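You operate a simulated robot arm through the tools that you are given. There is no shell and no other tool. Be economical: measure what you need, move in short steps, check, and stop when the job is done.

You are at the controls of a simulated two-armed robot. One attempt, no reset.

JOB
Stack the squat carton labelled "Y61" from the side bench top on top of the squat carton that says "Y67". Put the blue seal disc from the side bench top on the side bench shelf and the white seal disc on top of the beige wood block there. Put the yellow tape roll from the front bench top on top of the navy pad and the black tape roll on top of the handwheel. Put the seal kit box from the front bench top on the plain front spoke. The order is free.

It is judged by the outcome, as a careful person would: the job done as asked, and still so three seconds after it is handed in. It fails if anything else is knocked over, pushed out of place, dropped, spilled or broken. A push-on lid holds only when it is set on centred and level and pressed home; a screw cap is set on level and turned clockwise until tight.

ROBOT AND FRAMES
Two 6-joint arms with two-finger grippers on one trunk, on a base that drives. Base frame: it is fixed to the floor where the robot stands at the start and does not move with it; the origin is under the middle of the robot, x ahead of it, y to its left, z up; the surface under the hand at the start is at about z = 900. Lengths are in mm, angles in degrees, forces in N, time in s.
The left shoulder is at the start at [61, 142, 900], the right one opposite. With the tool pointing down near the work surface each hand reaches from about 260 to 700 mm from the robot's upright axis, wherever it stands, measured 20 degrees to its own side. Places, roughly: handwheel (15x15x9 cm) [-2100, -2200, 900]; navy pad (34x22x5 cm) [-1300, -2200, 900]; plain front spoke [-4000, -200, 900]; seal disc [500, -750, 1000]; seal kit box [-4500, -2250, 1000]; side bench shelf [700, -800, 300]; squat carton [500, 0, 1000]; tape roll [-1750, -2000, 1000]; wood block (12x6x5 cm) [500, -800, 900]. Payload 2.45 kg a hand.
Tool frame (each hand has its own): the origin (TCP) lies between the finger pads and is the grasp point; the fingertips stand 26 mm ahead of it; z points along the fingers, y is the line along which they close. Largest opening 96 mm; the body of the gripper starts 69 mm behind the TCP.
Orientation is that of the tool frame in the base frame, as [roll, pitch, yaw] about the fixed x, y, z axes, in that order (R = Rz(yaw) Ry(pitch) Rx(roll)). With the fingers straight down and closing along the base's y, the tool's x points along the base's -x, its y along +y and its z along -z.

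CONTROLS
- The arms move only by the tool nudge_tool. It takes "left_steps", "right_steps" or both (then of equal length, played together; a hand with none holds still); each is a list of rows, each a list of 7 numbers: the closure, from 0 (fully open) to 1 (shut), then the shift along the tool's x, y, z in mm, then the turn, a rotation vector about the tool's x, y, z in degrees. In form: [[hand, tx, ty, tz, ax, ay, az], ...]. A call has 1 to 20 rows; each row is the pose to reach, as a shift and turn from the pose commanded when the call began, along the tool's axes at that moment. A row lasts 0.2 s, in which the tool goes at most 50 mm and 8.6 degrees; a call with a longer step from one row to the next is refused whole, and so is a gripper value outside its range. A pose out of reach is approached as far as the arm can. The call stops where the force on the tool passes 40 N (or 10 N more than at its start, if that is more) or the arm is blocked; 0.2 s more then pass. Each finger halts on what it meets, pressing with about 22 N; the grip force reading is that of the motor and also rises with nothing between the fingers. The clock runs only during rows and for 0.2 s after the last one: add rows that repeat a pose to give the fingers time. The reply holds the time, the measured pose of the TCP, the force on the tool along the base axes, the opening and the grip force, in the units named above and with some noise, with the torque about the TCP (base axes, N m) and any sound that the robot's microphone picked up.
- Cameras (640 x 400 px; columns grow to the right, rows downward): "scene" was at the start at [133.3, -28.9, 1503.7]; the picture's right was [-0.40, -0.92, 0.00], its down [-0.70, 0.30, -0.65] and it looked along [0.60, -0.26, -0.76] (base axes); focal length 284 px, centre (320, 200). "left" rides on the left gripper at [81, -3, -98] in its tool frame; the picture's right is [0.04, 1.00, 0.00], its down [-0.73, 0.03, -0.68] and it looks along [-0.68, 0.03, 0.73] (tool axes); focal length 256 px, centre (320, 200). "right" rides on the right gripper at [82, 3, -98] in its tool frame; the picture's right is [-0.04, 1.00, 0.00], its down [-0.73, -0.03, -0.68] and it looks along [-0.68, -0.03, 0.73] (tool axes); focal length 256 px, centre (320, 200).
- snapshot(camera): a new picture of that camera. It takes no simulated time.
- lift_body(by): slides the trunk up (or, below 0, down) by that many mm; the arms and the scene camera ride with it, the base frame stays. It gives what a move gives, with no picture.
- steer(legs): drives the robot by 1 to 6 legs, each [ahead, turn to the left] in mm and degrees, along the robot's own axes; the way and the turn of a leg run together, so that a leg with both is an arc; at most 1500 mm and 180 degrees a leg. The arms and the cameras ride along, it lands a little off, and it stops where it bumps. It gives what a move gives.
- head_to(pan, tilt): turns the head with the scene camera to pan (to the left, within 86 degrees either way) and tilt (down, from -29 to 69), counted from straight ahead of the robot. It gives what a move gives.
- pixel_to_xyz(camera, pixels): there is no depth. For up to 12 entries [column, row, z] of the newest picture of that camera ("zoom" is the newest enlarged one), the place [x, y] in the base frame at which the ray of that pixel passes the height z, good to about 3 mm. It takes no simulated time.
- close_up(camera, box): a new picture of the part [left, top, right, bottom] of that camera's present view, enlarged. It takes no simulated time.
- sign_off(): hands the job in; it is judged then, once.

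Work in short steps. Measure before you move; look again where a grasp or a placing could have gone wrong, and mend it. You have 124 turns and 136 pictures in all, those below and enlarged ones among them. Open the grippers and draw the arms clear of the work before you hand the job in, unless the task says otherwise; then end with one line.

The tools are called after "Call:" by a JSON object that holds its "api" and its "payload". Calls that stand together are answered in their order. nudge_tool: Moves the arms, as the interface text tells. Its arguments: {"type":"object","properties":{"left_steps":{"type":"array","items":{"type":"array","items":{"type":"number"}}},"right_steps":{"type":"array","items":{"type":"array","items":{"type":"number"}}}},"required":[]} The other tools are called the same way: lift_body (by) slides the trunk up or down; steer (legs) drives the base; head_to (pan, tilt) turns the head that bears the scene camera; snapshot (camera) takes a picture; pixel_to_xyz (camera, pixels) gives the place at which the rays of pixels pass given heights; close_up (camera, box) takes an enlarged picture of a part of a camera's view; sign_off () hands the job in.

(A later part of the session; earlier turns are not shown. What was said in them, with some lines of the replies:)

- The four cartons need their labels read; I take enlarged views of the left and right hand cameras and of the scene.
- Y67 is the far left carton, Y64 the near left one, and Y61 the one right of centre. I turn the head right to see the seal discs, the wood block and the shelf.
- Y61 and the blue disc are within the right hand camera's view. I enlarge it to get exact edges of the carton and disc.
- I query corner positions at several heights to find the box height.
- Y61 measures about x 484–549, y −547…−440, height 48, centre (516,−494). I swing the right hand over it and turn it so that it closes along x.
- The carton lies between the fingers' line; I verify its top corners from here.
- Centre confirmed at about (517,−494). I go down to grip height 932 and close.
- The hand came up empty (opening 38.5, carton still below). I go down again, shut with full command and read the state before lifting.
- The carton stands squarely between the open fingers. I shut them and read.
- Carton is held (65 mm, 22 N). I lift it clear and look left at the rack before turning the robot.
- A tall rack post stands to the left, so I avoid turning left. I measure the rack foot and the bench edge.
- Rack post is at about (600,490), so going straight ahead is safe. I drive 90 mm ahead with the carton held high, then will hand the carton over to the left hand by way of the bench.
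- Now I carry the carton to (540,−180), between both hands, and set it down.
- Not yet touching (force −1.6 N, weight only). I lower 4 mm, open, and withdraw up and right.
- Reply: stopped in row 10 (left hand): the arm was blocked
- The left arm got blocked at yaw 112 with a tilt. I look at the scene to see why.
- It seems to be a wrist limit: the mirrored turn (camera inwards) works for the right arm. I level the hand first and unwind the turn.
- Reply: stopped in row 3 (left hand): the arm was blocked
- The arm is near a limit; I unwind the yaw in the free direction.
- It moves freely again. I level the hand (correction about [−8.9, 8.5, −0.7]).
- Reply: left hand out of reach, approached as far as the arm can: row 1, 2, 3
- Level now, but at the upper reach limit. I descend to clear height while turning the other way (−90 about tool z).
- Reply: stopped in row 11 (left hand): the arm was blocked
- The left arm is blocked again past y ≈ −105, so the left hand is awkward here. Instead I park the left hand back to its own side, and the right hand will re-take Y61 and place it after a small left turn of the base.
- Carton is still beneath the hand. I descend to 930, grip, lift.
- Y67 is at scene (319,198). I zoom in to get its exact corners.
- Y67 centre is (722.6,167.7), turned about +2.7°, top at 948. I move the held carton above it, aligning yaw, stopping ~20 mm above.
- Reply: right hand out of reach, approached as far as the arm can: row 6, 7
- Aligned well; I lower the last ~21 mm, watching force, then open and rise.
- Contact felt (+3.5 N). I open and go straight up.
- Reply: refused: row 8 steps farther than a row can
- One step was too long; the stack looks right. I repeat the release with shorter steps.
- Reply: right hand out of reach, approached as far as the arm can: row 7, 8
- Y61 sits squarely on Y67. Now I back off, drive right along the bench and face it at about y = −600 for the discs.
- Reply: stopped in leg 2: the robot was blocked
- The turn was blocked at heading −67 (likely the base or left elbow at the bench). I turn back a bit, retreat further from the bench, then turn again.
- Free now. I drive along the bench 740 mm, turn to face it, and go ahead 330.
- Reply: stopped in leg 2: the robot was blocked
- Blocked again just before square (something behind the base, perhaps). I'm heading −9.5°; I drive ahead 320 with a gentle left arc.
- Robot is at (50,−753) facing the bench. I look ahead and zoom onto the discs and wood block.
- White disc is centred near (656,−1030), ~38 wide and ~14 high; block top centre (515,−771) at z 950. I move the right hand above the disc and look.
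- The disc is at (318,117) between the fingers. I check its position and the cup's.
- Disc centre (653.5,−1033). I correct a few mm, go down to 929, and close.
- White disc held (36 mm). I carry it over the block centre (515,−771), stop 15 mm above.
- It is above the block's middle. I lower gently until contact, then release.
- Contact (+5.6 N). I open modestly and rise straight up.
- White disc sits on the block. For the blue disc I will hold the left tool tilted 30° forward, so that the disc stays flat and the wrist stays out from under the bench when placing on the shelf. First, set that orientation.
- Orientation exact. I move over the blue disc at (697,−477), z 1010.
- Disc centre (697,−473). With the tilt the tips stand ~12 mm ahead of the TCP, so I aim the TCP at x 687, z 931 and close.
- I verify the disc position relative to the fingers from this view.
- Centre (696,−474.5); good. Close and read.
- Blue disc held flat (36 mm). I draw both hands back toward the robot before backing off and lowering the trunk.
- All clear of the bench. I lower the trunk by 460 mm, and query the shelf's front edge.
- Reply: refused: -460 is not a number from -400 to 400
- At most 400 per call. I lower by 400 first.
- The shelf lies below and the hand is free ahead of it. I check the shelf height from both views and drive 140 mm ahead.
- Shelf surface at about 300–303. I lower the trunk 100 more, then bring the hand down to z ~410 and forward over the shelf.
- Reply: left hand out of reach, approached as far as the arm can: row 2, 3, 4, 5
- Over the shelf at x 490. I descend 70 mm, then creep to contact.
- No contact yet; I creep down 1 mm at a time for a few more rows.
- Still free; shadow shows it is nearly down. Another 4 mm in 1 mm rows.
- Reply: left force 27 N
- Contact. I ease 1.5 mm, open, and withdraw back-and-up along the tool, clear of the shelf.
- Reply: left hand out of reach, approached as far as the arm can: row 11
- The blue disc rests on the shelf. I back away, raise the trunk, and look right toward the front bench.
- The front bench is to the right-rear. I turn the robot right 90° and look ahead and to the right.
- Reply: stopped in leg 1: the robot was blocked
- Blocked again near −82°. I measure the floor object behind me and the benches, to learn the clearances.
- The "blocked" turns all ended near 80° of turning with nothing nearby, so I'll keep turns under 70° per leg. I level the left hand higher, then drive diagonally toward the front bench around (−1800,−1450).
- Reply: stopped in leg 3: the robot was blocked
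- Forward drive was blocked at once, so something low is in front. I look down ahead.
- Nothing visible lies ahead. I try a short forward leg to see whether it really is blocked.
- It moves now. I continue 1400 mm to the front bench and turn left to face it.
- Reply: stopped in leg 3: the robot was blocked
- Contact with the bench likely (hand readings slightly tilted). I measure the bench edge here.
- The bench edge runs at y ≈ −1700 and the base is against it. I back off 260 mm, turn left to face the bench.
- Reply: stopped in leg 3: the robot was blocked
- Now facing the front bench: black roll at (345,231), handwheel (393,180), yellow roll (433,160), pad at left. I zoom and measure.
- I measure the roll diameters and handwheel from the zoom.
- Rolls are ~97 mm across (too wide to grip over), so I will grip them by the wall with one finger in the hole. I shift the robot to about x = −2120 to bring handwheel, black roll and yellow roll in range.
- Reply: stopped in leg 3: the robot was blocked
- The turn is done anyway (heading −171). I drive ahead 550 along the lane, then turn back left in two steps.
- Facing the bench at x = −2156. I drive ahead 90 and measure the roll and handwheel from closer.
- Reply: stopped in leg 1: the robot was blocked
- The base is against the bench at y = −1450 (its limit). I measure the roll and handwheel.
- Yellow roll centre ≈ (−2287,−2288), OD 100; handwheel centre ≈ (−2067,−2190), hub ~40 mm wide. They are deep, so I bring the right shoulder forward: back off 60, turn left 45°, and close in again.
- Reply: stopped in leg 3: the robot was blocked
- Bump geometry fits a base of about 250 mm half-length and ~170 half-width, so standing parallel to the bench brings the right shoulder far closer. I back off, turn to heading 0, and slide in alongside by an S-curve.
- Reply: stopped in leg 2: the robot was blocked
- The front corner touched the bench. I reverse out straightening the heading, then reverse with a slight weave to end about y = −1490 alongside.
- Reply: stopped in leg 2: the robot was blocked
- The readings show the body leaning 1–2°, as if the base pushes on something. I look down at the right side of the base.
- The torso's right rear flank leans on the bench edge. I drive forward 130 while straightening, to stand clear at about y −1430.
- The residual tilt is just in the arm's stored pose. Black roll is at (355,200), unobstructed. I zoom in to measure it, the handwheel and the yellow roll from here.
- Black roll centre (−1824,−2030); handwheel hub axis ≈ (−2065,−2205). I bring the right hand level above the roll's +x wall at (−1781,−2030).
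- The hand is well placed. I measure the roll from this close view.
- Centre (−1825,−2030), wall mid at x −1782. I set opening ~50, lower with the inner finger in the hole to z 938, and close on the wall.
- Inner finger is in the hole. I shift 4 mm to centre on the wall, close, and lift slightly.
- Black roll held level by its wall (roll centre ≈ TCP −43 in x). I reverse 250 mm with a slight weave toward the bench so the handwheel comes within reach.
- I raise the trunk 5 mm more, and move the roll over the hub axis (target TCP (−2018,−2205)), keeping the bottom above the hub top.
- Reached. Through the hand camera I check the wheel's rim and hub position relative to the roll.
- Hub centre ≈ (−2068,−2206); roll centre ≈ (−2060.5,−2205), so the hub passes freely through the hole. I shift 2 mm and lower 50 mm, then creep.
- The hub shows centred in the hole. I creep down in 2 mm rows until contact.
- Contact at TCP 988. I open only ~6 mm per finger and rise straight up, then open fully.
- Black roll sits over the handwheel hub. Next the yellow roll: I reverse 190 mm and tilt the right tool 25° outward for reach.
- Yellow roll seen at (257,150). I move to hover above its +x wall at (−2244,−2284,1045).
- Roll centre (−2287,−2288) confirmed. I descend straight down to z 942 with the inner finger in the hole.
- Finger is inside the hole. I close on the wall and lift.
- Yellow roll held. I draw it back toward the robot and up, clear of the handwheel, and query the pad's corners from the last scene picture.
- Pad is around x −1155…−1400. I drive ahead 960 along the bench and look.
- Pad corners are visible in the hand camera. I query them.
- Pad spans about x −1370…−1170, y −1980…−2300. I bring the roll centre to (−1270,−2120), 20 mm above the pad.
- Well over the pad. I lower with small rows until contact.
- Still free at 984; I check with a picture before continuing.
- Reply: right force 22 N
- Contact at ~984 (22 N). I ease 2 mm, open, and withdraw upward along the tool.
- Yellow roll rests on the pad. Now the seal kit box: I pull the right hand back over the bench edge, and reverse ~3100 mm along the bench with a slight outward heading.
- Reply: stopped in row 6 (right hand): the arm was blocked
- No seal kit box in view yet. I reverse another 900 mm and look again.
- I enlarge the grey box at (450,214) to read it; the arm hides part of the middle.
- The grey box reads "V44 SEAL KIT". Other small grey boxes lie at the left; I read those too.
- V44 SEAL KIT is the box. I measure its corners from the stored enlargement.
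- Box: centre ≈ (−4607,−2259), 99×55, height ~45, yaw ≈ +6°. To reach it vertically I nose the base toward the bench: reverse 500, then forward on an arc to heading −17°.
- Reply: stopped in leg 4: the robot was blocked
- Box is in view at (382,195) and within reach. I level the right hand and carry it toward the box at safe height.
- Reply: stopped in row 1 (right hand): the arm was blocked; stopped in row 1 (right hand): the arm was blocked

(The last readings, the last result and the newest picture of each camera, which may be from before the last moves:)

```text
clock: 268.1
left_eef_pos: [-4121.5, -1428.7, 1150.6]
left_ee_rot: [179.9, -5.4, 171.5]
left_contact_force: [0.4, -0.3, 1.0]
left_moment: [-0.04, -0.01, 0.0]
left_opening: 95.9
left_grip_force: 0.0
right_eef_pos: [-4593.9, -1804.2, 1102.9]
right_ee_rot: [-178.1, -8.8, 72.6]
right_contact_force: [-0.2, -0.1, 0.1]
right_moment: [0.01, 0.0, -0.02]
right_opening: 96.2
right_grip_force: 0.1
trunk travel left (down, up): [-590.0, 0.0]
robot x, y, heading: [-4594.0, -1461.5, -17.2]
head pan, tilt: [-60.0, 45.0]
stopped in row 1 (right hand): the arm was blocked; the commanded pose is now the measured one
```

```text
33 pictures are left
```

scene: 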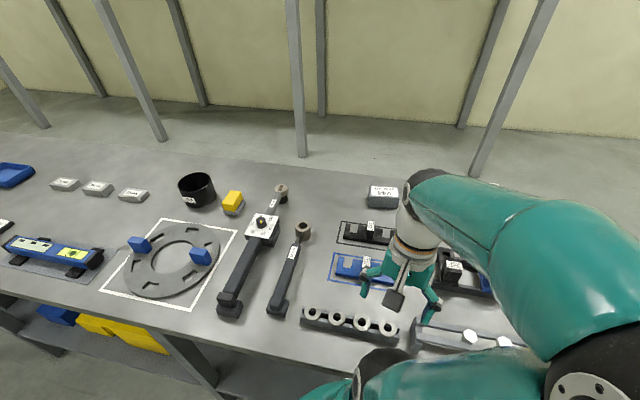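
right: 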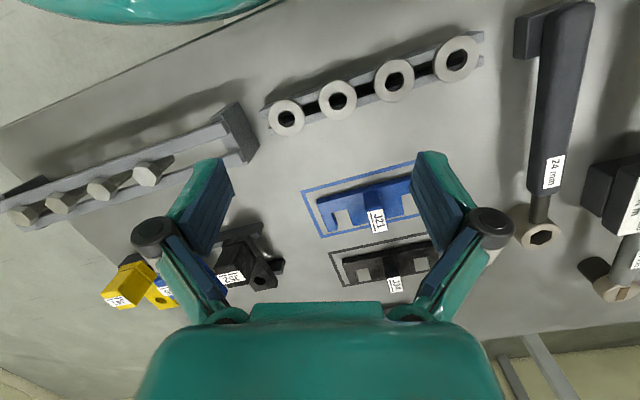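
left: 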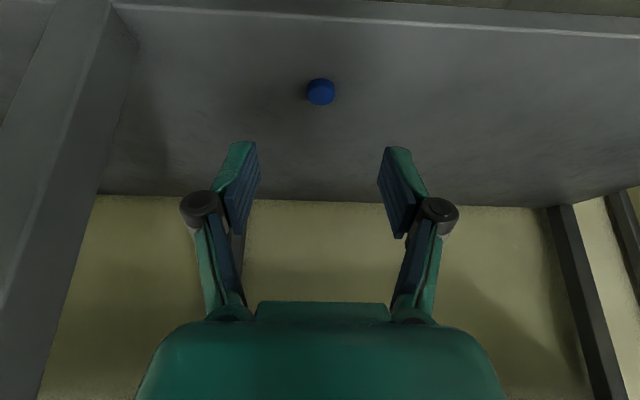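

The base is still pressing on the bench and the moves stall. I reverse 45 mm to relieve the contact, then retry the hand move.

Call:
{"api": "steer", "payload": {"legs": [[-45, 0]]}}

Call:
{"api": "nudge_tool", "payload": {"right_steps": [[0, -20, 8, -10, 0, 0, 0], [0, -50, 16, -15, 0, 0, 0], [0, -90, 28, -15, 0, 0, 0], [0, -90, 28, -15, 0, 0, 0]]}}

Call:
{"api": "snapshot", "payload": {"camera": "scene"}}

```text
clock: 269.0
left_eef_pos: [-4141.7, -1428.7, 1139.1]
left_ee_rot: [179.2, -6.6, 171.7]
left_contact_force: [0.5, 0.1, 0.6]
left_moment: [0.0, 0.01, 0.01]
left_opening: 96.3
left_grip_force: 0.0
right_eef_pos: [-4612.8, -1803.7, 1097.5]
right_ee_rot: [-176.7, -9.2, 72.5]
right_contact_force: [0.1, -0.5, -0.2]
right_moment: [-0.01, 0.02, -0.02]
right_opening: 96.4
right_grip_force: 0.0
trunk travel left (down, up): [-590.0, 0.0]
robot x, y, heading: [-4635.2, -1448.1, -17.1]
head pan, tilt: [-60.0, 45.0]
```

```text
clock: 270.0
left_eef_pos: [-4144.9, -1428.7, 1141.6]
left_ee_rot: [179.3, -6.4, 171.6]
left_contact_force: [0.1, 0.3, -0.1]
left_moment: [0.0, 0.03, -0.02]
left_opening: 96.2
left_grip_force: 0.0
right_eef_pos: [-4614.6, -1897.0, 1096.1]
right_ee_rot: [-176.9, -9.4, 72.4]
right_contact_force: [0.4, 0.1, 0.4]
right_moment: [-0.01, -0.03, 0.0]
right_opening: 96.1
right_grip_force: 0.0
trunk travel left (down, up): [-590.0, 0.0]
robot x, y, heading: [-4637.2, -1446.3, -17.3]
head pan, tilt: [-60.0, 45.0]
```

```text
32 pictures are left
```

scene: 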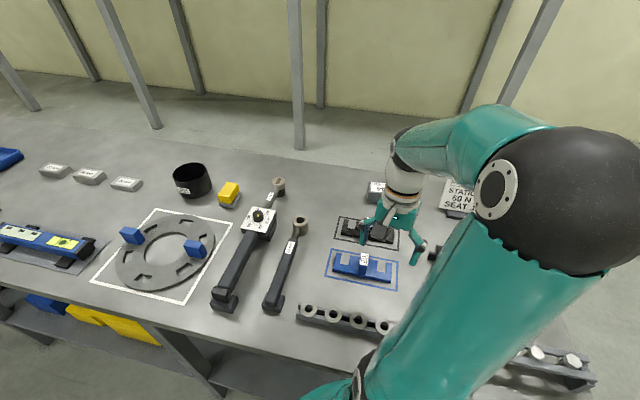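

It moves freely now. I nose forward 22 mm, level the hand, yaw it to ~6° so it closes across the box, and extend toward the box.

Call:
{"api": "steer", "payload": {"legs": [[22, 0]]}}

Call:
{"api": "nudge_tool", "payload": {"right_steps": [[0, 0, 0, 0, -1.5, -4.7, 0.1], [0, 0, 0, 0, -3.1, -9.4, 0.2], [0, 0, 0, 0, -3.1, -9.4, 0.2]]}}

Call:
{"api": "nudge_tool", "payload": {"right_steps": [[0, -15, 0, 0, 0, 0, 8], [0, -30, 0, 0, 0, 0, 16], [0, -45, 0, 0, 0, 0, 24], [0, -60, 0, 0, 0, 0, 32], [0, -75, 0, 0, 0, 0, 40], [0, -90, 0, 0, 0, 0, 48], [0, -105, 0, 0, 0, 0, 56], [0, -120, 0, 0, 0, 0, 62], [0, -120, 0, 0, 0, 0, 66.4], [0, -120, 0, 0, 0, 0, 66.4]]}}

Call:
{"api": "snapshot", "payload": {"camera": "right"}}

```text
clock: 270.9
left_eef_pos: [-4143.7, -1430.4, 1150.0]
left_ee_rot: [179.4, -5.8, 171.5]
left_contact_force: [0.3, -0.3, 0.8]
left_moment: [0.0, -0.02, 0.02]
left_opening: 96.1
left_grip_force: 0.0
right_eef_pos: [-4612.9, -1898.2, 1099.1]
right_ee_rot: [-177.5, -9.5, 72.3]
right_contact_force: [-0.1, 0.6, 0.6]
right_moment: [0.01, 0.0, 0.01]
right_opening: 95.9
right_grip_force: 0.1
trunk travel left (down, up): [-590.0, 0.0]
robot x, y, heading: [-4619.7, -1452.8, -17.2]
head pan, tilt: [-60.0, 45.0]
stopped in leg 1: the robot was blocked; the commanded pose is now the measured one
```

```text
clock: 271.7
left_eef_pos: [-4140.6, -1431.0, 1149.0]
left_ee_rot: [179.4, -5.8, 171.5]
left_contact_force: [0.2, 0.8, 0.8]
left_moment: [-0.02, 0.06, 0.01]
left_opening: 95.8
left_grip_force: 0.0
right_eef_pos: [-4611.3, -1898.1, 1098.4]
right_ee_rot: [179.2, 0.2, 72.3]
right_contact_force: [0.6, -0.2, -0.2]
right_moment: [-0.03, -0.01, 0.0]
right_opening: 96.0
right_grip_force: 0.1
trunk travel left (down, up): [-590.0, 0.0]
robot x, y, heading: [-4620.2, -1453.2, -17.3]
head pan, tilt: [-60.0, 45.0]
```

```text
clock: 273.9
left_eef_pos: [-4141.1, -1430.4, 1149.7]
left_ee_rot: [179.4, -5.8, 171.4]
left_contact_force: [0.2, -0.1, 0.0]
left_moment: [-0.01, 0.02, -0.02]
left_opening: 95.9
left_grip_force: 0.0
right_eef_pos: [-4648.2, -2012.4, 1099.5]
right_ee_rot: [179.8, -0.6, 5.8]
right_contact_force: [0.3, -0.5, 0.1]
right_moment: [0.02, 0.04, 0.0]
right_opening: 96.2
right_grip_force: 0.1
trunk travel left (down, up): [-590.0, 0.0]
robot x, y, heading: [-4619.6, -1450.1, -17.1]
head pan, tilt: [-60.0, 45.0]
```

```text
31 pictures are left
```

right: 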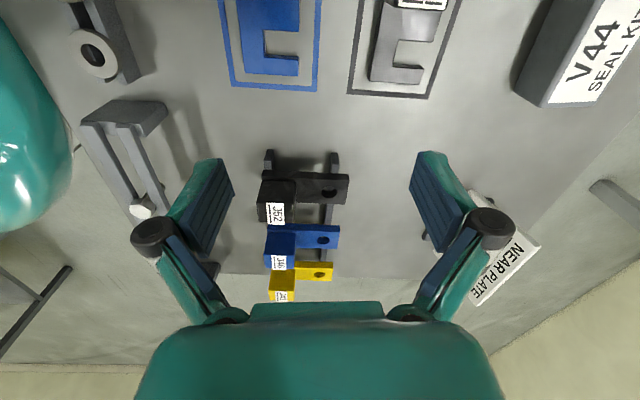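

The box is at upper right of the hand view. I query its visible corner to refine the position.

Call:
{"api": "pixel_to_xyz", "payload": {"camera": "right", "pixels": [[545, 107, 945], [514, 94, 900], [597, 100, 945], [600, 0, 945]]}}

```text
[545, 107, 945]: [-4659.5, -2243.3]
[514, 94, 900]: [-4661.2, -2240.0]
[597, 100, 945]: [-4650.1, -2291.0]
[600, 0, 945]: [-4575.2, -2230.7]
```

Box centre ≈ (−4607,−2263), yaw ~7°. I move over it, dropping to z ~985.

Call:
{"api": "nudge_tool", "payload": {"right_steps": [[0.15, 3, 42, 15, 0, 0, 0], [0.15, 6, 84, 30, 0, 0, 0], [0.15, 9, 126, 45, 0, 0, 0], [0.15, 11, 168, 60, 0, 0, 0], [0.15, 14, 210, 85, 0, 0, 1], [0.15, 16.5, 253, 105, 0, 0, -1], [0.15, 16.5, 253, 115, 0, 0, -1], [0.15, 16.5, 253, 115, 0, 0, -1]]}}

Call:
{"api": "snapshot", "payload": {"camera": "right"}}

```text
clock: 275.7
left_eef_pos: [-4141.5, -1431.7, 1150.5]
left_ee_rot: [179.5, -5.7, 171.4]
left_contact_force: [0.1, 0.3, -0.5]
left_moment: [0.01, 0.0, 0.01]
left_opening: 96.1
left_grip_force: 0.0
right_eef_pos: [-4604.0, -2256.1, 986.1]
right_ee_rot: [179.7, -0.6, 6.9]
right_contact_force: [-0.6, 1.0, -0.1]
right_moment: [-0.01, 0.0, -0.02]
right_opening: 81.6
right_grip_force: 0.1
right hand out of reach, approached as far as the arm can: row 6, 7, 8
trunk travel left (down, up): [-590.0, 0.0]
robot x, y, heading: [-4620.0, -1452.4, -17.5]
head pan, tilt: [-60.0, 45.0]
```

```text
30 pictures are left
```

right: 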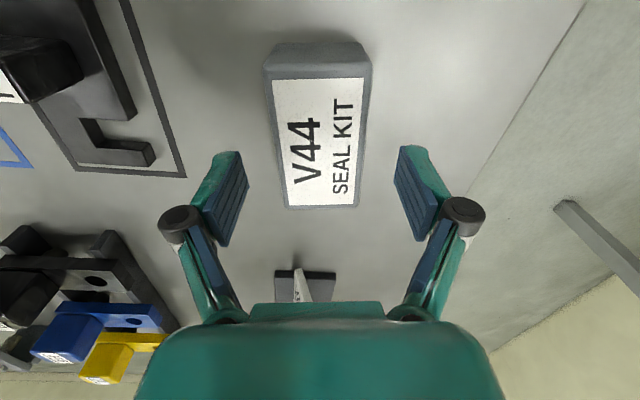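

Box lies centred between the fingers. I descend to ~929 and close, reading the state.

Call:
{"api": "nudge_tool", "payload": {"right_steps": [[0.15, 0, 0, 15, 0, 0, 0], [0.15, 0, 0, 30, 0, 0, 0], [0.15, 0, 0, 45, 0, 0, 0], [0.15, 0, 0, 55, 0, 0, 0], [0.15, 0, 0, 55, 0, 0, 0], [1, 0, 0, 55, 0, 0, 0], [1, 0, 0, 55, 0, 0, 0], [1, 0, 0, 55, 0, 0, 0], [1, 0, 0, 55, 0, 0, 0]]}}

Call:
{"api": "snapshot", "payload": {"camera": "right"}}

```text
clock: 277.7
left_eef_pos: [-4141.5, -1431.2, 1149.3]
left_ee_rot: [179.4, -5.7, 171.4]
left_contact_force: [0.2, 0.1, 0.4]
left_moment: [-0.01, 0.0, -0.02]
left_opening: 96.2
left_grip_force: 0.1
right_eef_pos: [-4603.7, -2256.9, 930.5]
right_ee_rot: [179.7, -0.6, 7.0]
right_contact_force: [-0.2, 2.7, 2.6]
right_moment: [0.14, 0.03, 0.0]
right_opening: 55.5
right_grip_force: 21.9
trunk travel left (down, up): [-590.0, 0.0]
robot x, y, heading: [-4623.0, -1451.9, -17.3]
head pan, tilt: [-60.0, 45.0]
```

```text
29 pictures are left
```

right: 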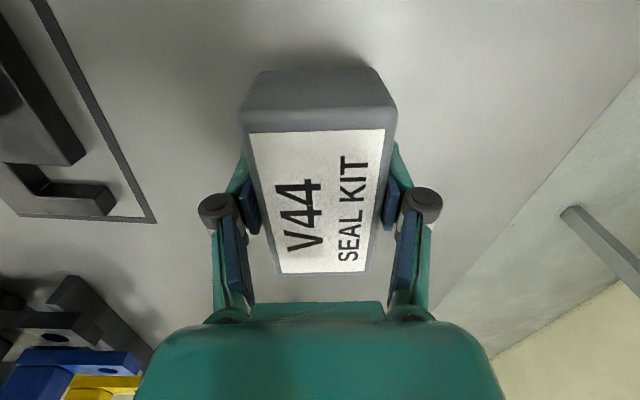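

Box gripped (55.5 mm). I lift it, draw it back, and back the base off, then turn left toward the ring and look.

Call:
{"api": "nudge_tool", "payload": {"right_steps": [[1, 0, 0, -20, 0, 0, 0], [1, 0, -5, -60, 0, 0, 0], [1, 0, -25, -100, 0, 0, 0], [1, 0, -50, -140, 0, 0, 0], [1, 0, -85, -170, 0, 0, 0], [1, 0, -130, -185, 0, 0, 0], [1, 0, -175, -190, 0, 0, 0], [1, 0, -220, -190, 0, 0, 0], [1, 0, -265, -190, 0, 0, 0], [1, 0, -310, -190, 0, 0, 0]]}}

Call:
{"api": "steer", "payload": {"legs": [[-100, 0], [0, 30], [0, 30]]}}

Call:
{"api": "head_to", "payload": {"pan": 30, "tilt": 25}}

Call:
{"api": "snapshot", "payload": {"camera": "scene"}}

```text
clock: 279.9
left_eef_pos: [-4141.7, -1432.3, 1149.8]
left_ee_rot: [179.4, -5.8, 171.4]
left_contact_force: [-0.2, 1.1, -0.8]
left_moment: [0.0, 0.02, -0.03]
left_opening: 96.0
left_grip_force: 0.0
right_eef_pos: [-4641.6, -1949.5, 1119.0]
right_ee_rot: [179.6, -0.4, 7.0]
right_contact_force: [-0.1, 0.2, -2.7]
right_moment: [0.02, 0.0, -0.03]
right_opening: 55.9
right_grip_force: 22.1
trunk travel left (down, up): [-590.0, 0.0]
robot x, y, heading: [-4622.1, -1449.9, -17.1]
head pan, tilt: [-60.0, 45.0]
```

```text
clock: 284.4
left_eef_pos: [-4476.8, -1001.1, 1146.4]
left_ee_rot: [178.3, -6.2, -128.5]
left_contact_force: [-0.4, -0.3, 0.6]
left_moment: [0.02, 0.03, -0.03]
left_opening: 96.1
left_grip_force: 0.1
right_eef_pos: [-4279.4, -1694.2, 1109.8]
right_ee_rot: [-179.1, -0.4, 66.9]
right_contact_force: [-0.5, 0.2, -2.8]
right_moment: [0.01, 0.03, -0.01]
right_opening: 55.8
right_grip_force: 22.5
trunk travel left (down, up): [-590.0, 0.0]
robot x, y, heading: [-4696.3, -1444.2, 42.8]
head pan, tilt: [-60.0, 45.0]
```

```text
clock: 286.0
left_eef_pos: [-4476.3, -1001.6, 1146.6]
left_ee_rot: [178.3, -6.3, -128.5]
left_contact_force: [0.5, 0.6, 0.1]
left_moment: [0.01, 0.0, 0.03]
left_opening: 96.1
left_grip_force: 0.0
right_eef_pos: [-4279.9, -1692.9, 1109.6]
right_ee_rot: [-179.1, -0.3, 66.8]
right_contact_force: [0.9, 0.3, -2.7]
right_moment: [0.02, 0.0, 0.0]
right_opening: 55.8
right_grip_force: 22.4
trunk travel left (down, up): [-590.0, 0.0]
robot x, y, heading: [-4703.2, -1446.2, 42.7]
head pan, tilt: [30.0, 25.0]
```

```text
28 pictures are left
```

scene: 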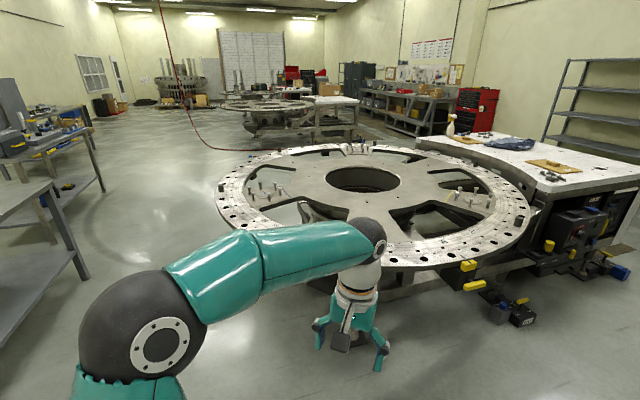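

The ring's front spoke is partly hidden behind the left forearm. I query spoke and rim positions, and zoom in.

Call:
{"api": "pixel_to_xyz", "payload": {"camera": "scene", "pixels": [[360, 205, 900], [400, 250, 900], [460, 268, 900], [530, 220, 900], [217, 195, 900], [362, 180, 900], [265, 190, 900], [470, 197, 900]]}}

Call:
{"api": "close_up", "payload": {"camera": "scene", "box": [200, 130, 540, 290]}}

```text
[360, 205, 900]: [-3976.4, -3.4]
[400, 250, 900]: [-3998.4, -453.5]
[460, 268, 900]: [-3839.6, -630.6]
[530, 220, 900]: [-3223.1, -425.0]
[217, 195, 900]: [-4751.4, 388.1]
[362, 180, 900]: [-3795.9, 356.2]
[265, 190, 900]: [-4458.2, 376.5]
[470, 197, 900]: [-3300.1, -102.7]
```

```text
1.88 times, centred on (370, 210) of scene
```

zoom: 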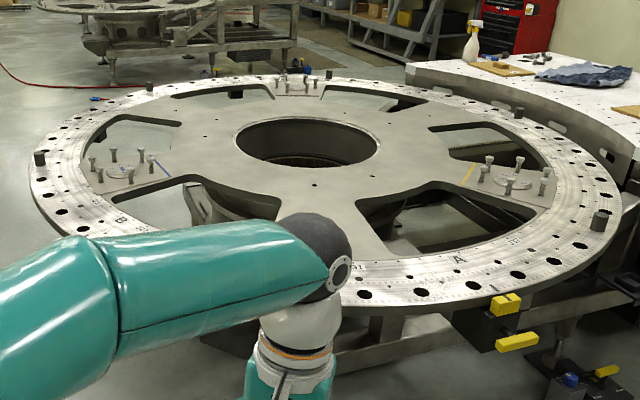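

The plain front spoke runs from the hub (≈(−3960,0)) to the rim (≈(−4000,−450)). I drive 720 mm toward (−4170,−950) and turn to face +y.

Call:
{"api": "steer", "payload": {"legs": [[720, 0], [0, 24], [0, 23]]}}

Call:
{"api": "head_to", "payload": {"pan": -10, "tilt": 45}}

Call:
{"api": "snapshot", "payload": {"camera": "scene"}}

```text
clock: 292.7
left_eef_pos: [-4342.8, -498.7, 1146.2]
left_ee_rot: [178.3, -6.3, -81.7]
left_contact_force: [-0.7, -0.1, -0.2]
left_moment: [0.01, -0.01, -0.01]
left_opening: 96.1
left_grip_force: 0.1
right_eef_pos: [-3704.4, -829.6, 1109.9]
right_ee_rot: [-179.1, -0.2, 113.7]
right_contact_force: [0.8, -0.6, -2.4]
right_moment: [0.03, -0.01, -0.04]
right_opening: 55.8
right_grip_force: 21.7
trunk travel left (down, up): [-590.0, 0.0]
robot x, y, heading: [-4150.7, -969.9, 89.0]
head pan, tilt: [30.0, 25.0]
```

```text
clock: 293.8
left_eef_pos: [-4344.2, -498.0, 1148.0]
left_ee_rot: [178.3, -6.4, -81.7]
left_contact_force: [0.0, 0.4, -0.3]
left_moment: [-0.02, -0.03, 0.0]
left_opening: 96.2
left_grip_force: 0.0
right_eef_pos: [-3704.3, -829.3, 1110.5]
right_ee_rot: [-179.2, -0.4, 113.7]
right_contact_force: [-0.1, -0.5, -3.1]
right_moment: [0.04, -0.02, -0.02]
right_opening: 55.7
right_grip_force: 22.6
trunk travel left (down, up): [-590.0, 0.0]
robot x, y, heading: [-4150.5, -968.2, 89.2]
head pan, tilt: [-10.0, 45.0]
```

```text
26 pictures are left
```

scene: 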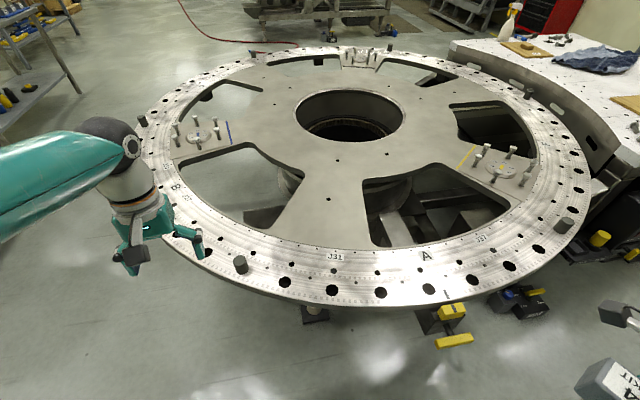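

The plain front spoke is clear at about (328,205). I measure its edges and the near rim.

Call:
{"api": "pixel_to_xyz", "payload": {"camera": "scene", "pixels": [[328, 198, 900], [293, 200, 900], [366, 200, 900], [280, 225, 900], [370, 235, 900], [325, 215, 900], [330, 303, 900], [320, 240, 900]]}}

```text
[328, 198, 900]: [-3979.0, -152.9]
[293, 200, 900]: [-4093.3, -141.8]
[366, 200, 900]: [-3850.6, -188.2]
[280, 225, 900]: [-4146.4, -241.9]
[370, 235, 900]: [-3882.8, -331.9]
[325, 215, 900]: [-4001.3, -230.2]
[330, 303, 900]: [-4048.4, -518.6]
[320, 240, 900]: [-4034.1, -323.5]
```

Spoke is ~240 wide; target (−4000,−225). I drive ahead 120 mm and carry the box over the spoke to 30 mm above it.

Call:
{"api": "steer", "payload": {"legs": [[120, 0]]}}

Call:
{"api": "nudge_tool", "payload": {"right_steps": [[1, 45, -6, 0, -0.8, 0.4, 0], [1, 90, -12, 0, -0.8, 0.4, 0], [1, 135, -18, 0, -0.8, 0.4, 0], [1, 180, -25, 0, -0.8, 0.4, 0], [1, 225, -31, 0, -0.8, 0.4, 0], [1, 270, -37, 0, -0.8, 0.4, 0], [1, 315, -43, 0, -0.8, 0.4, 0], [1, 360, -49, 0, -0.8, 0.4, 0], [1, 405, -55, 0, -0.8, 0.4, 0], [1, 450, -61, 10, -0.8, 0.4, 0], [1, 495, -67, 25, -0.8, 0.4, 0], [1, 535, -72, 50, -0.8, 0.4, 0], [1, 562, -76.5, 85, -0.8, 0.4, 0], [1, 562, -76.5, 125, -0.8, 0.4, 0], [1, 562, -76.5, 150, -0.8, 0.4, 0], [1, 562, -76.5, 150, -0.8, 0.4, 0]]}}

Call:
{"api": "snapshot", "payload": {"camera": "right"}}

Call:
{"api": "snapshot", "payload": {"camera": "scene"}}

```text
clock: 295.0
left_eef_pos: [-4340.7, -374.9, 1146.9]
left_ee_rot: [178.3, -6.4, -81.8]
left_contact_force: [-0.6, -0.4, -0.2]
left_moment: [-0.06, 0.03, 0.0]
left_opening: 96.0
left_grip_force: 0.0
right_eef_pos: [-3702.2, -705.6, 1110.4]
right_ee_rot: [-179.1, -0.2, 113.7]
right_contact_force: [-0.6, 0.8, -2.6]
right_moment: [-0.02, 0.0, 0.03]
right_opening: 55.8
right_grip_force: 22.3
trunk travel left (down, up): [-590.0, 0.0]
robot x, y, heading: [-4144.0, -844.5, 88.9]
head pan, tilt: [-10.0, 45.0]
```

```text
clock: 298.4
left_eef_pos: [-4340.3, -375.7, 1147.3]
left_ee_rot: [178.3, -6.4, -81.7]
left_contact_force: [-0.2, -1.6, -0.2]
left_moment: [0.01, -0.04, 0.0]
left_opening: 95.9
left_grip_force: 0.0
right_eef_pos: [-3997.4, -220.5, 964.0]
right_ee_rot: [-179.5, -0.6, 114.0]
right_contact_force: [0.3, 0.9, -3.2]
right_moment: [0.02, -0.02, 0.01]
right_opening: 55.7
right_grip_force: 22.2
right hand out of reach, approached as far as the arm can: row 15, 16
trunk travel left (down, up): [-590.0, 0.0]
robot x, y, heading: [-4146.8, -844.5, 89.0]
head pan, tilt: [-10.0, 45.0]
```

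```text
25 pictures are left
```

right: 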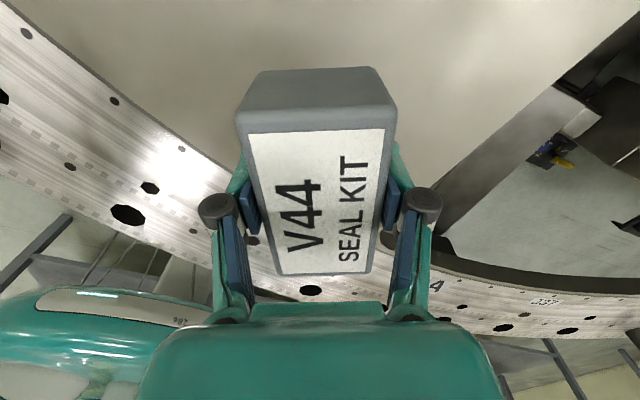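

```text
24 pictures are left
```

scene: 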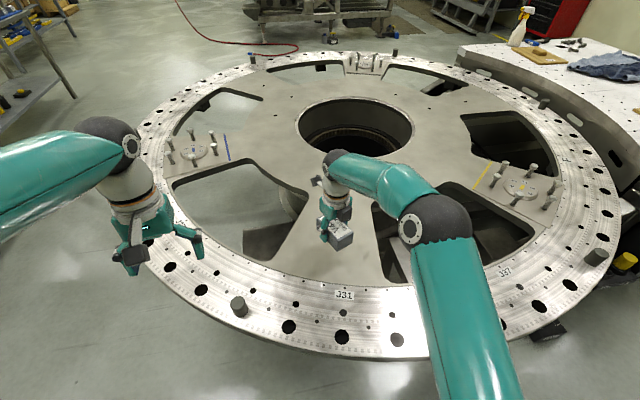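

Box is over the spoke at TCP 964 (bottom ≈ 933); the arm is at a reach limit downward, so I lower the trunk 25 mm and creep.

Call:
{"api": "lift_body", "payload": {"by": -28}}

Call:
{"api": "close_up", "payload": {"camera": "scene", "box": [260, 160, 400, 270]}}

```text
clock: 299.1
left_eef_pos: [-4341.3, -376.6, 1119.2]
left_ee_rot: [178.3, -6.3, -81.7]
left_contact_force: [0.0, -0.3, 1.0]
left_moment: [-0.01, 0.01, -0.03]
left_opening: 96.3
left_grip_force: 0.2
right_eef_pos: [-3998.1, -220.8, 934.9]
right_ee_rot: [-179.6, -0.5, 114.1]
right_contact_force: [0.3, -0.7, -3.0]
right_moment: [-0.04, 0.02, -0.01]
right_opening: 55.6
right_grip_force: 22.2
trunk travel left (down, up): [-562.0, 28.0]
robot x, y, heading: [-4141.9, -841.5, 88.8]
head pan, tilt: [-10.0, 45.0]
```

```text
3.64 times, centred on (330, 215) of scene
```

zoom: 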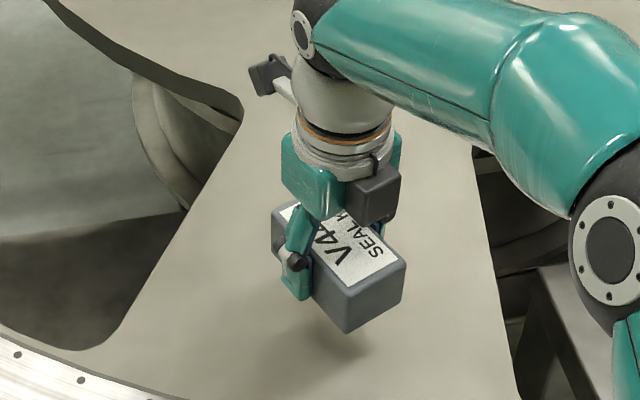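

The shadow shows a small gap. I lower the trunk in little steps, reading force.

Call:
{"api": "lift_body", "payload": {"by": -4}}

Call:
{"api": "lift_body", "payload": {"by": -2}}

Call:
{"api": "close_up", "payload": {"camera": "right", "box": [200, 40, 440, 300]}}

```text
clock: 299.7
left_eef_pos: [-4340.5, -375.1, 1114.9]
left_ee_rot: [178.3, -6.3, -81.8]
left_contact_force: [-0.3, -0.2, 1.3]
left_moment: [-0.03, -0.02, 0.02]
left_opening: 96.0
left_grip_force: 0.1
right_eef_pos: [-3997.4, -220.3, 932.3]
right_ee_rot: [-179.6, -0.6, 114.1]
right_contact_force: [-0.2, 0.8, -2.8]
right_moment: [0.03, 0.0, -0.02]
right_opening: 55.4
right_grip_force: 22.2
trunk travel left (down, up): [-558.0, 32.0]
robot x, y, heading: [-4149.5, -842.4, 89.2]
head pan, tilt: [-10.0, 45.0]
```

```text
clock: 300.2
left_eef_pos: [-4340.2, -374.7, 1112.6]
left_ee_rot: [178.3, -6.3, -81.7]
left_contact_force: [0.8, -1.3, 0.9]
left_moment: [-0.02, -0.01, 0.0]
left_opening: 95.9
left_grip_force: 0.1
right_eef_pos: [-3996.6, -220.3, 929.7]
right_ee_rot: [-179.6, -0.5, 114.1]
right_contact_force: [0.8, -0.3, -1.7]
right_moment: [0.01, -0.07, 0.0]
right_opening: 55.7
right_grip_force: 21.7
trunk travel left (down, up): [-556.0, 34.0]
robot x, y, heading: [-4148.7, -842.5, 88.7]
head pan, tilt: [-10.0, 45.0]
```

```text
1.54 times, centred on (320, 170) of right
```

zoom: 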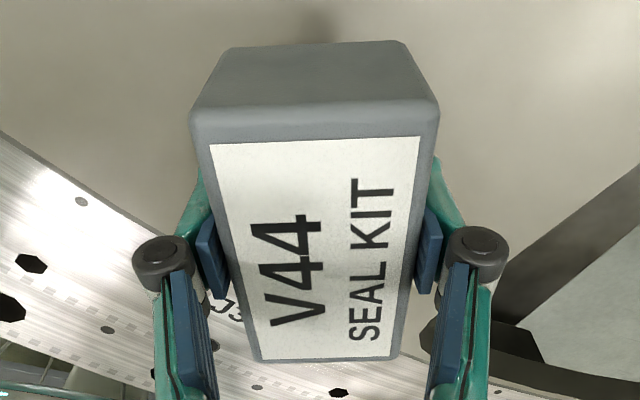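

Force just began to change (−2.8 → −1.7). Another two 1.5–2 mm steps.

Call:
{"api": "lift_body", "payload": {"by": -2}}

Call:
{"api": "lift_body", "payload": {"by": -2}}

```text
clock: 300.7
left_eef_pos: [-4340.6, -376.3, 1110.9]
left_ee_rot: [178.3, -6.3, -81.7]
left_contact_force: [0.0, 0.4, -0.1]
left_moment: [0.0, -0.01, 0.01]
left_opening: 96.1
left_grip_force: 0.2
right_eef_pos: [-3997.8, -221.4, 928.0]
right_ee_rot: [-179.6, -0.6, 114.0]
right_contact_force: [0.3, -0.4, -2.9]
right_moment: [0.01, 0.02, 0.01]
right_opening: 55.6
right_grip_force: 22.2
trunk travel left (down, up): [-554.0, 36.0]
robot x, y, heading: [-4146.0, -842.4, 89.3]
head pan, tilt: [-10.0, 45.0]
```

```text
clock: 301.2
left_eef_pos: [-4341.3, -375.7, 1109.4]
left_ee_rot: [178.4, -6.3, -81.6]
left_contact_force: [0.5, 0.2, 0.3]
left_moment: [-0.01, -0.01, 0.01]
left_opening: 96.1
left_grip_force: 0.1
right_eef_pos: [-3997.9, -220.3, 926.8]
right_ee_rot: [-179.6, -0.5, 114.2]
right_contact_force: [0.9, -0.5, -1.7]
right_moment: [-0.01, -0.01, -0.02]
right_opening: 55.7
right_grip_force: 22.2
trunk travel left (down, up): [-552.0, 38.0]
robot x, y, heading: [-4144.9, -841.1, 89.2]
head pan, tilt: [-10.0, 45.0]
5 turns are left
```

Still no contact. I use the arm with force stop, creeping down up to 18 mm.

Call:
{"api": "nudge_tool", "payload": {"right_steps": [[1, 0, 0, 1.5, 0, 0, 0], [1, 0, 0, 3, 0, 0, 0], [1, 0, 0, 4.5, 0, 0, 0], [1, 0, 0, 6, 0, 0, 0], [1, 0, 0, 7.5, 0, 0, 0], [1, 0, 0, 9, 0, 0, 0], [1, 0, 0, 10.5, 0, 0, 0], [1, 0, 0, 12, 0, 0, 0], [1, 0, 0, 13.5, 0, 0, 0], [1, 0, 0, 15, 0, 0, 0], [1, 0, 0, 16.5, 0, 0, 0], [1, 0, 0, 18, 0, 0, 0]]}}

Call:
{"api": "close_up", "payload": {"camera": "scene", "box": [260, 160, 400, 270]}}

```text
clock: 303.8
left_eef_pos: [-4341.6, -375.2, 1108.4]
left_ee_rot: [178.3, -6.3, -81.7]
left_contact_force: [0.9, 0.0, 0.5]
left_moment: [-0.01, -0.01, 0.01]
left_opening: 95.9
left_grip_force: 0.0
right_eef_pos: [-3998.1, -220.1, 906.7]
right_ee_rot: [-179.3, -0.7, 114.1]
right_contact_force: [0.0, -0.4, -3.4]
right_moment: [0.0, 0.0, 0.05]
right_opening: 55.9
right_grip_force: 22.2
trunk travel left (down, up): [-552.0, 38.0]
robot x, y, heading: [-4146.8, -842.9, 89.2]
head pan, tilt: [-10.0, 45.0]
```

```text
3.64 times, centred on (330, 215) of scene
4 turns are left
```

zoom: 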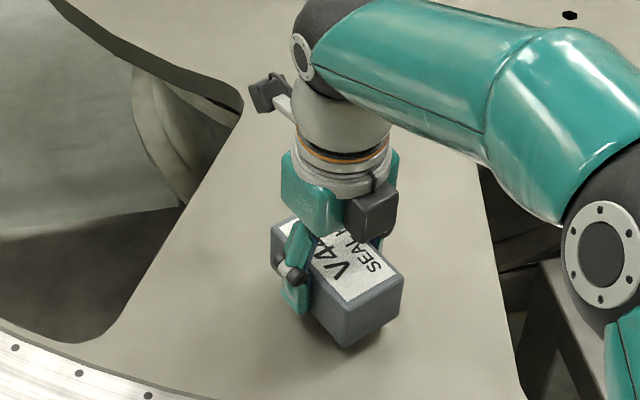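

Much closer now. I keep creeping with force stop, up to 30 mm.

Call:
{"api": "nudge_tool", "payload": {"right_steps": [[1, 0, 0, 1.5, 0, 0, 0], [1, 0, 0, 3, 0, 0, 0], [1, 0, 0, 4.5, 0, 0, 0], [1, 0, 0, 6, 0, 0, 0], [1, 0, 0, 7.5, 0, 0, 0], [1, 0, 0, 9, 0, 0, 0], [1, 0, 0, 10.5, 0, 0, 0], [1, 0, 0, 12, 0, 0, 0], [1, 0, 0, 13.5, 0, 0, 0], [1, 0, 0, 15, 0, 0, 0], [1, 0, 0, 16.5, 0, 0, 0], [1, 0, 0, 18, 0, 0, 0], [1, 0, 0, 19.5, 0, 0, 0], [1, 0, 0, 21, 0, 0, 0], [1, 0, 0, 22.5, 0, 0, 0], [1, 0, 0, 24, 0, 0, 0], [1, 0, 0, 25.5, 0, 0, 0], [1, 0, 0, 27, 0, 0, 0], [1, 0, 0, 28.5, 0, 0, 0], [1, 0, 0, 30, 0, 0, 0]]}}

Call:
{"api": "close_up", "payload": {"camera": "scene", "box": [260, 160, 400, 270]}}

```text
clock: 308.0
left_eef_pos: [-4341.2, -377.0, 1110.3]
left_ee_rot: [178.3, -6.3, -81.7]
left_contact_force: [-0.4, 0.9, 0.1]
left_moment: [-0.01, -0.02, -0.02]
left_opening: 96.4
left_grip_force: 0.1
right_eef_pos: [-3996.9, -218.5, 884.6]
right_ee_rot: [-179.5, -1.0, 114.3]
right_contact_force: [-1.4, -7.5, 13.1]
right_moment: [-0.15, -0.56, -0.28]
right_opening: 55.9
right_grip_force: 22.3
trunk travel left (down, up): [-552.0, 38.0]
robot x, y, heading: [-4144.6, -842.7, 89.1]
head pan, tilt: [-10.0, 45.0]
stopped in row 20 (right hand): the force on the tool passed its limit at 41 N (the readings are from after the stop); the commanded pose is now the measured one
```

```text
3.64 times, centred on (330, 215) of scene
3 turns are left
```

zoom: 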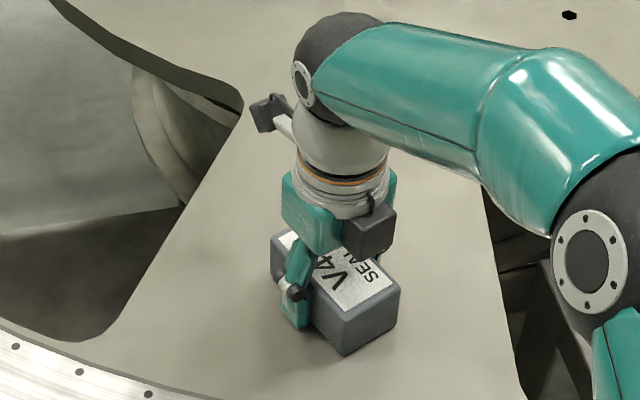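

Contact made on the spoke. I release, rise straight up clear of the box, and check.

Call:
{"api": "nudge_tool", "payload": {"right_steps": [[0.9, 0, 0, 0, 0, 0, 0], [0.3, 0, 0, 0, 0, 0, 0], [0, 0, 0, 0, 0, 0, 0], [0, 0, 0, 0, 0, 0, 0], [0, 0, 0, 0, 0, 0, 0], [0, 0, 0, -25, 0, 0, 0], [0, 0, 0, -65, 0, 0, 0], [0, 0, 0, -105, 0, 0, 0], [0, 0, 0, -145, 0, 0, 0], [0, -40, 0, -165, 0, 0, 0], [0, -85, 0, -175, 0, 0, 0], [0, -130, 0, -180, 0, 0, 0]]}}

Call:
{"api": "snapshot", "payload": {"camera": "scene"}}

Call:
{"api": "snapshot", "payload": {"camera": "right"}}

```text
clock: 310.6
left_eef_pos: [-4340.8, -376.4, 1109.5]
left_ee_rot: [178.3, -6.2, -81.7]
left_contact_force: [-0.3, 0.1, 0.7]
left_moment: [0.03, -0.02, 0.0]
left_opening: 96.0
left_grip_force: 0.0
right_eef_pos: [-3939.1, -337.2, 1061.5]
right_ee_rot: [-179.6, -0.9, 114.4]
right_contact_force: [0.6, -0.5, -0.3]
right_moment: [0.04, 0.0, 0.0]
right_opening: 96.1
right_grip_force: 0.0
trunk travel left (down, up): [-552.0, 38.0]
robot x, y, heading: [-4147.2, -842.7, 89.4]
head pan, tilt: [-10.0, 45.0]
```

```text
19 pictures are left
```

scene: 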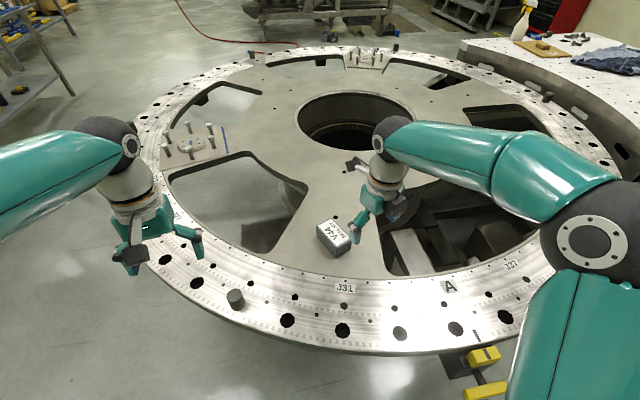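

```text
18 pictures are left
2 turns are left
```

right: 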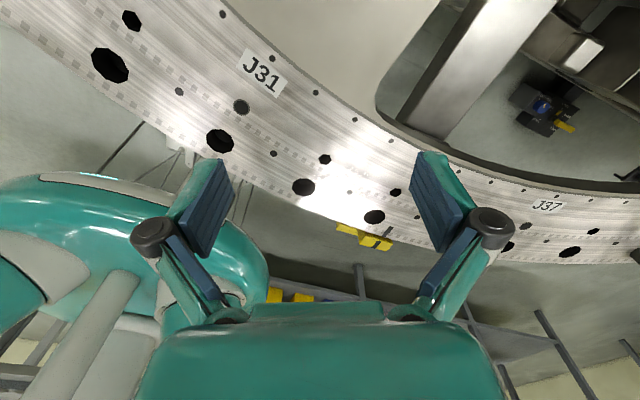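

The seal kit box rests on the plain front spoke at about (334,238). Both grippers are open and clear of the work, so I hand the job in.

Call:
{"api": "sign_off", "payload": {}}

```text
The job is handed in.
```

I placed all six items as asked and handed the job in. Each one looked right in the picture taken when I let go of it, but I did not go back to recheck the earlier ones. The base bumped the front bench several times while I positioned it; nothing looked moved in the pictures I took.
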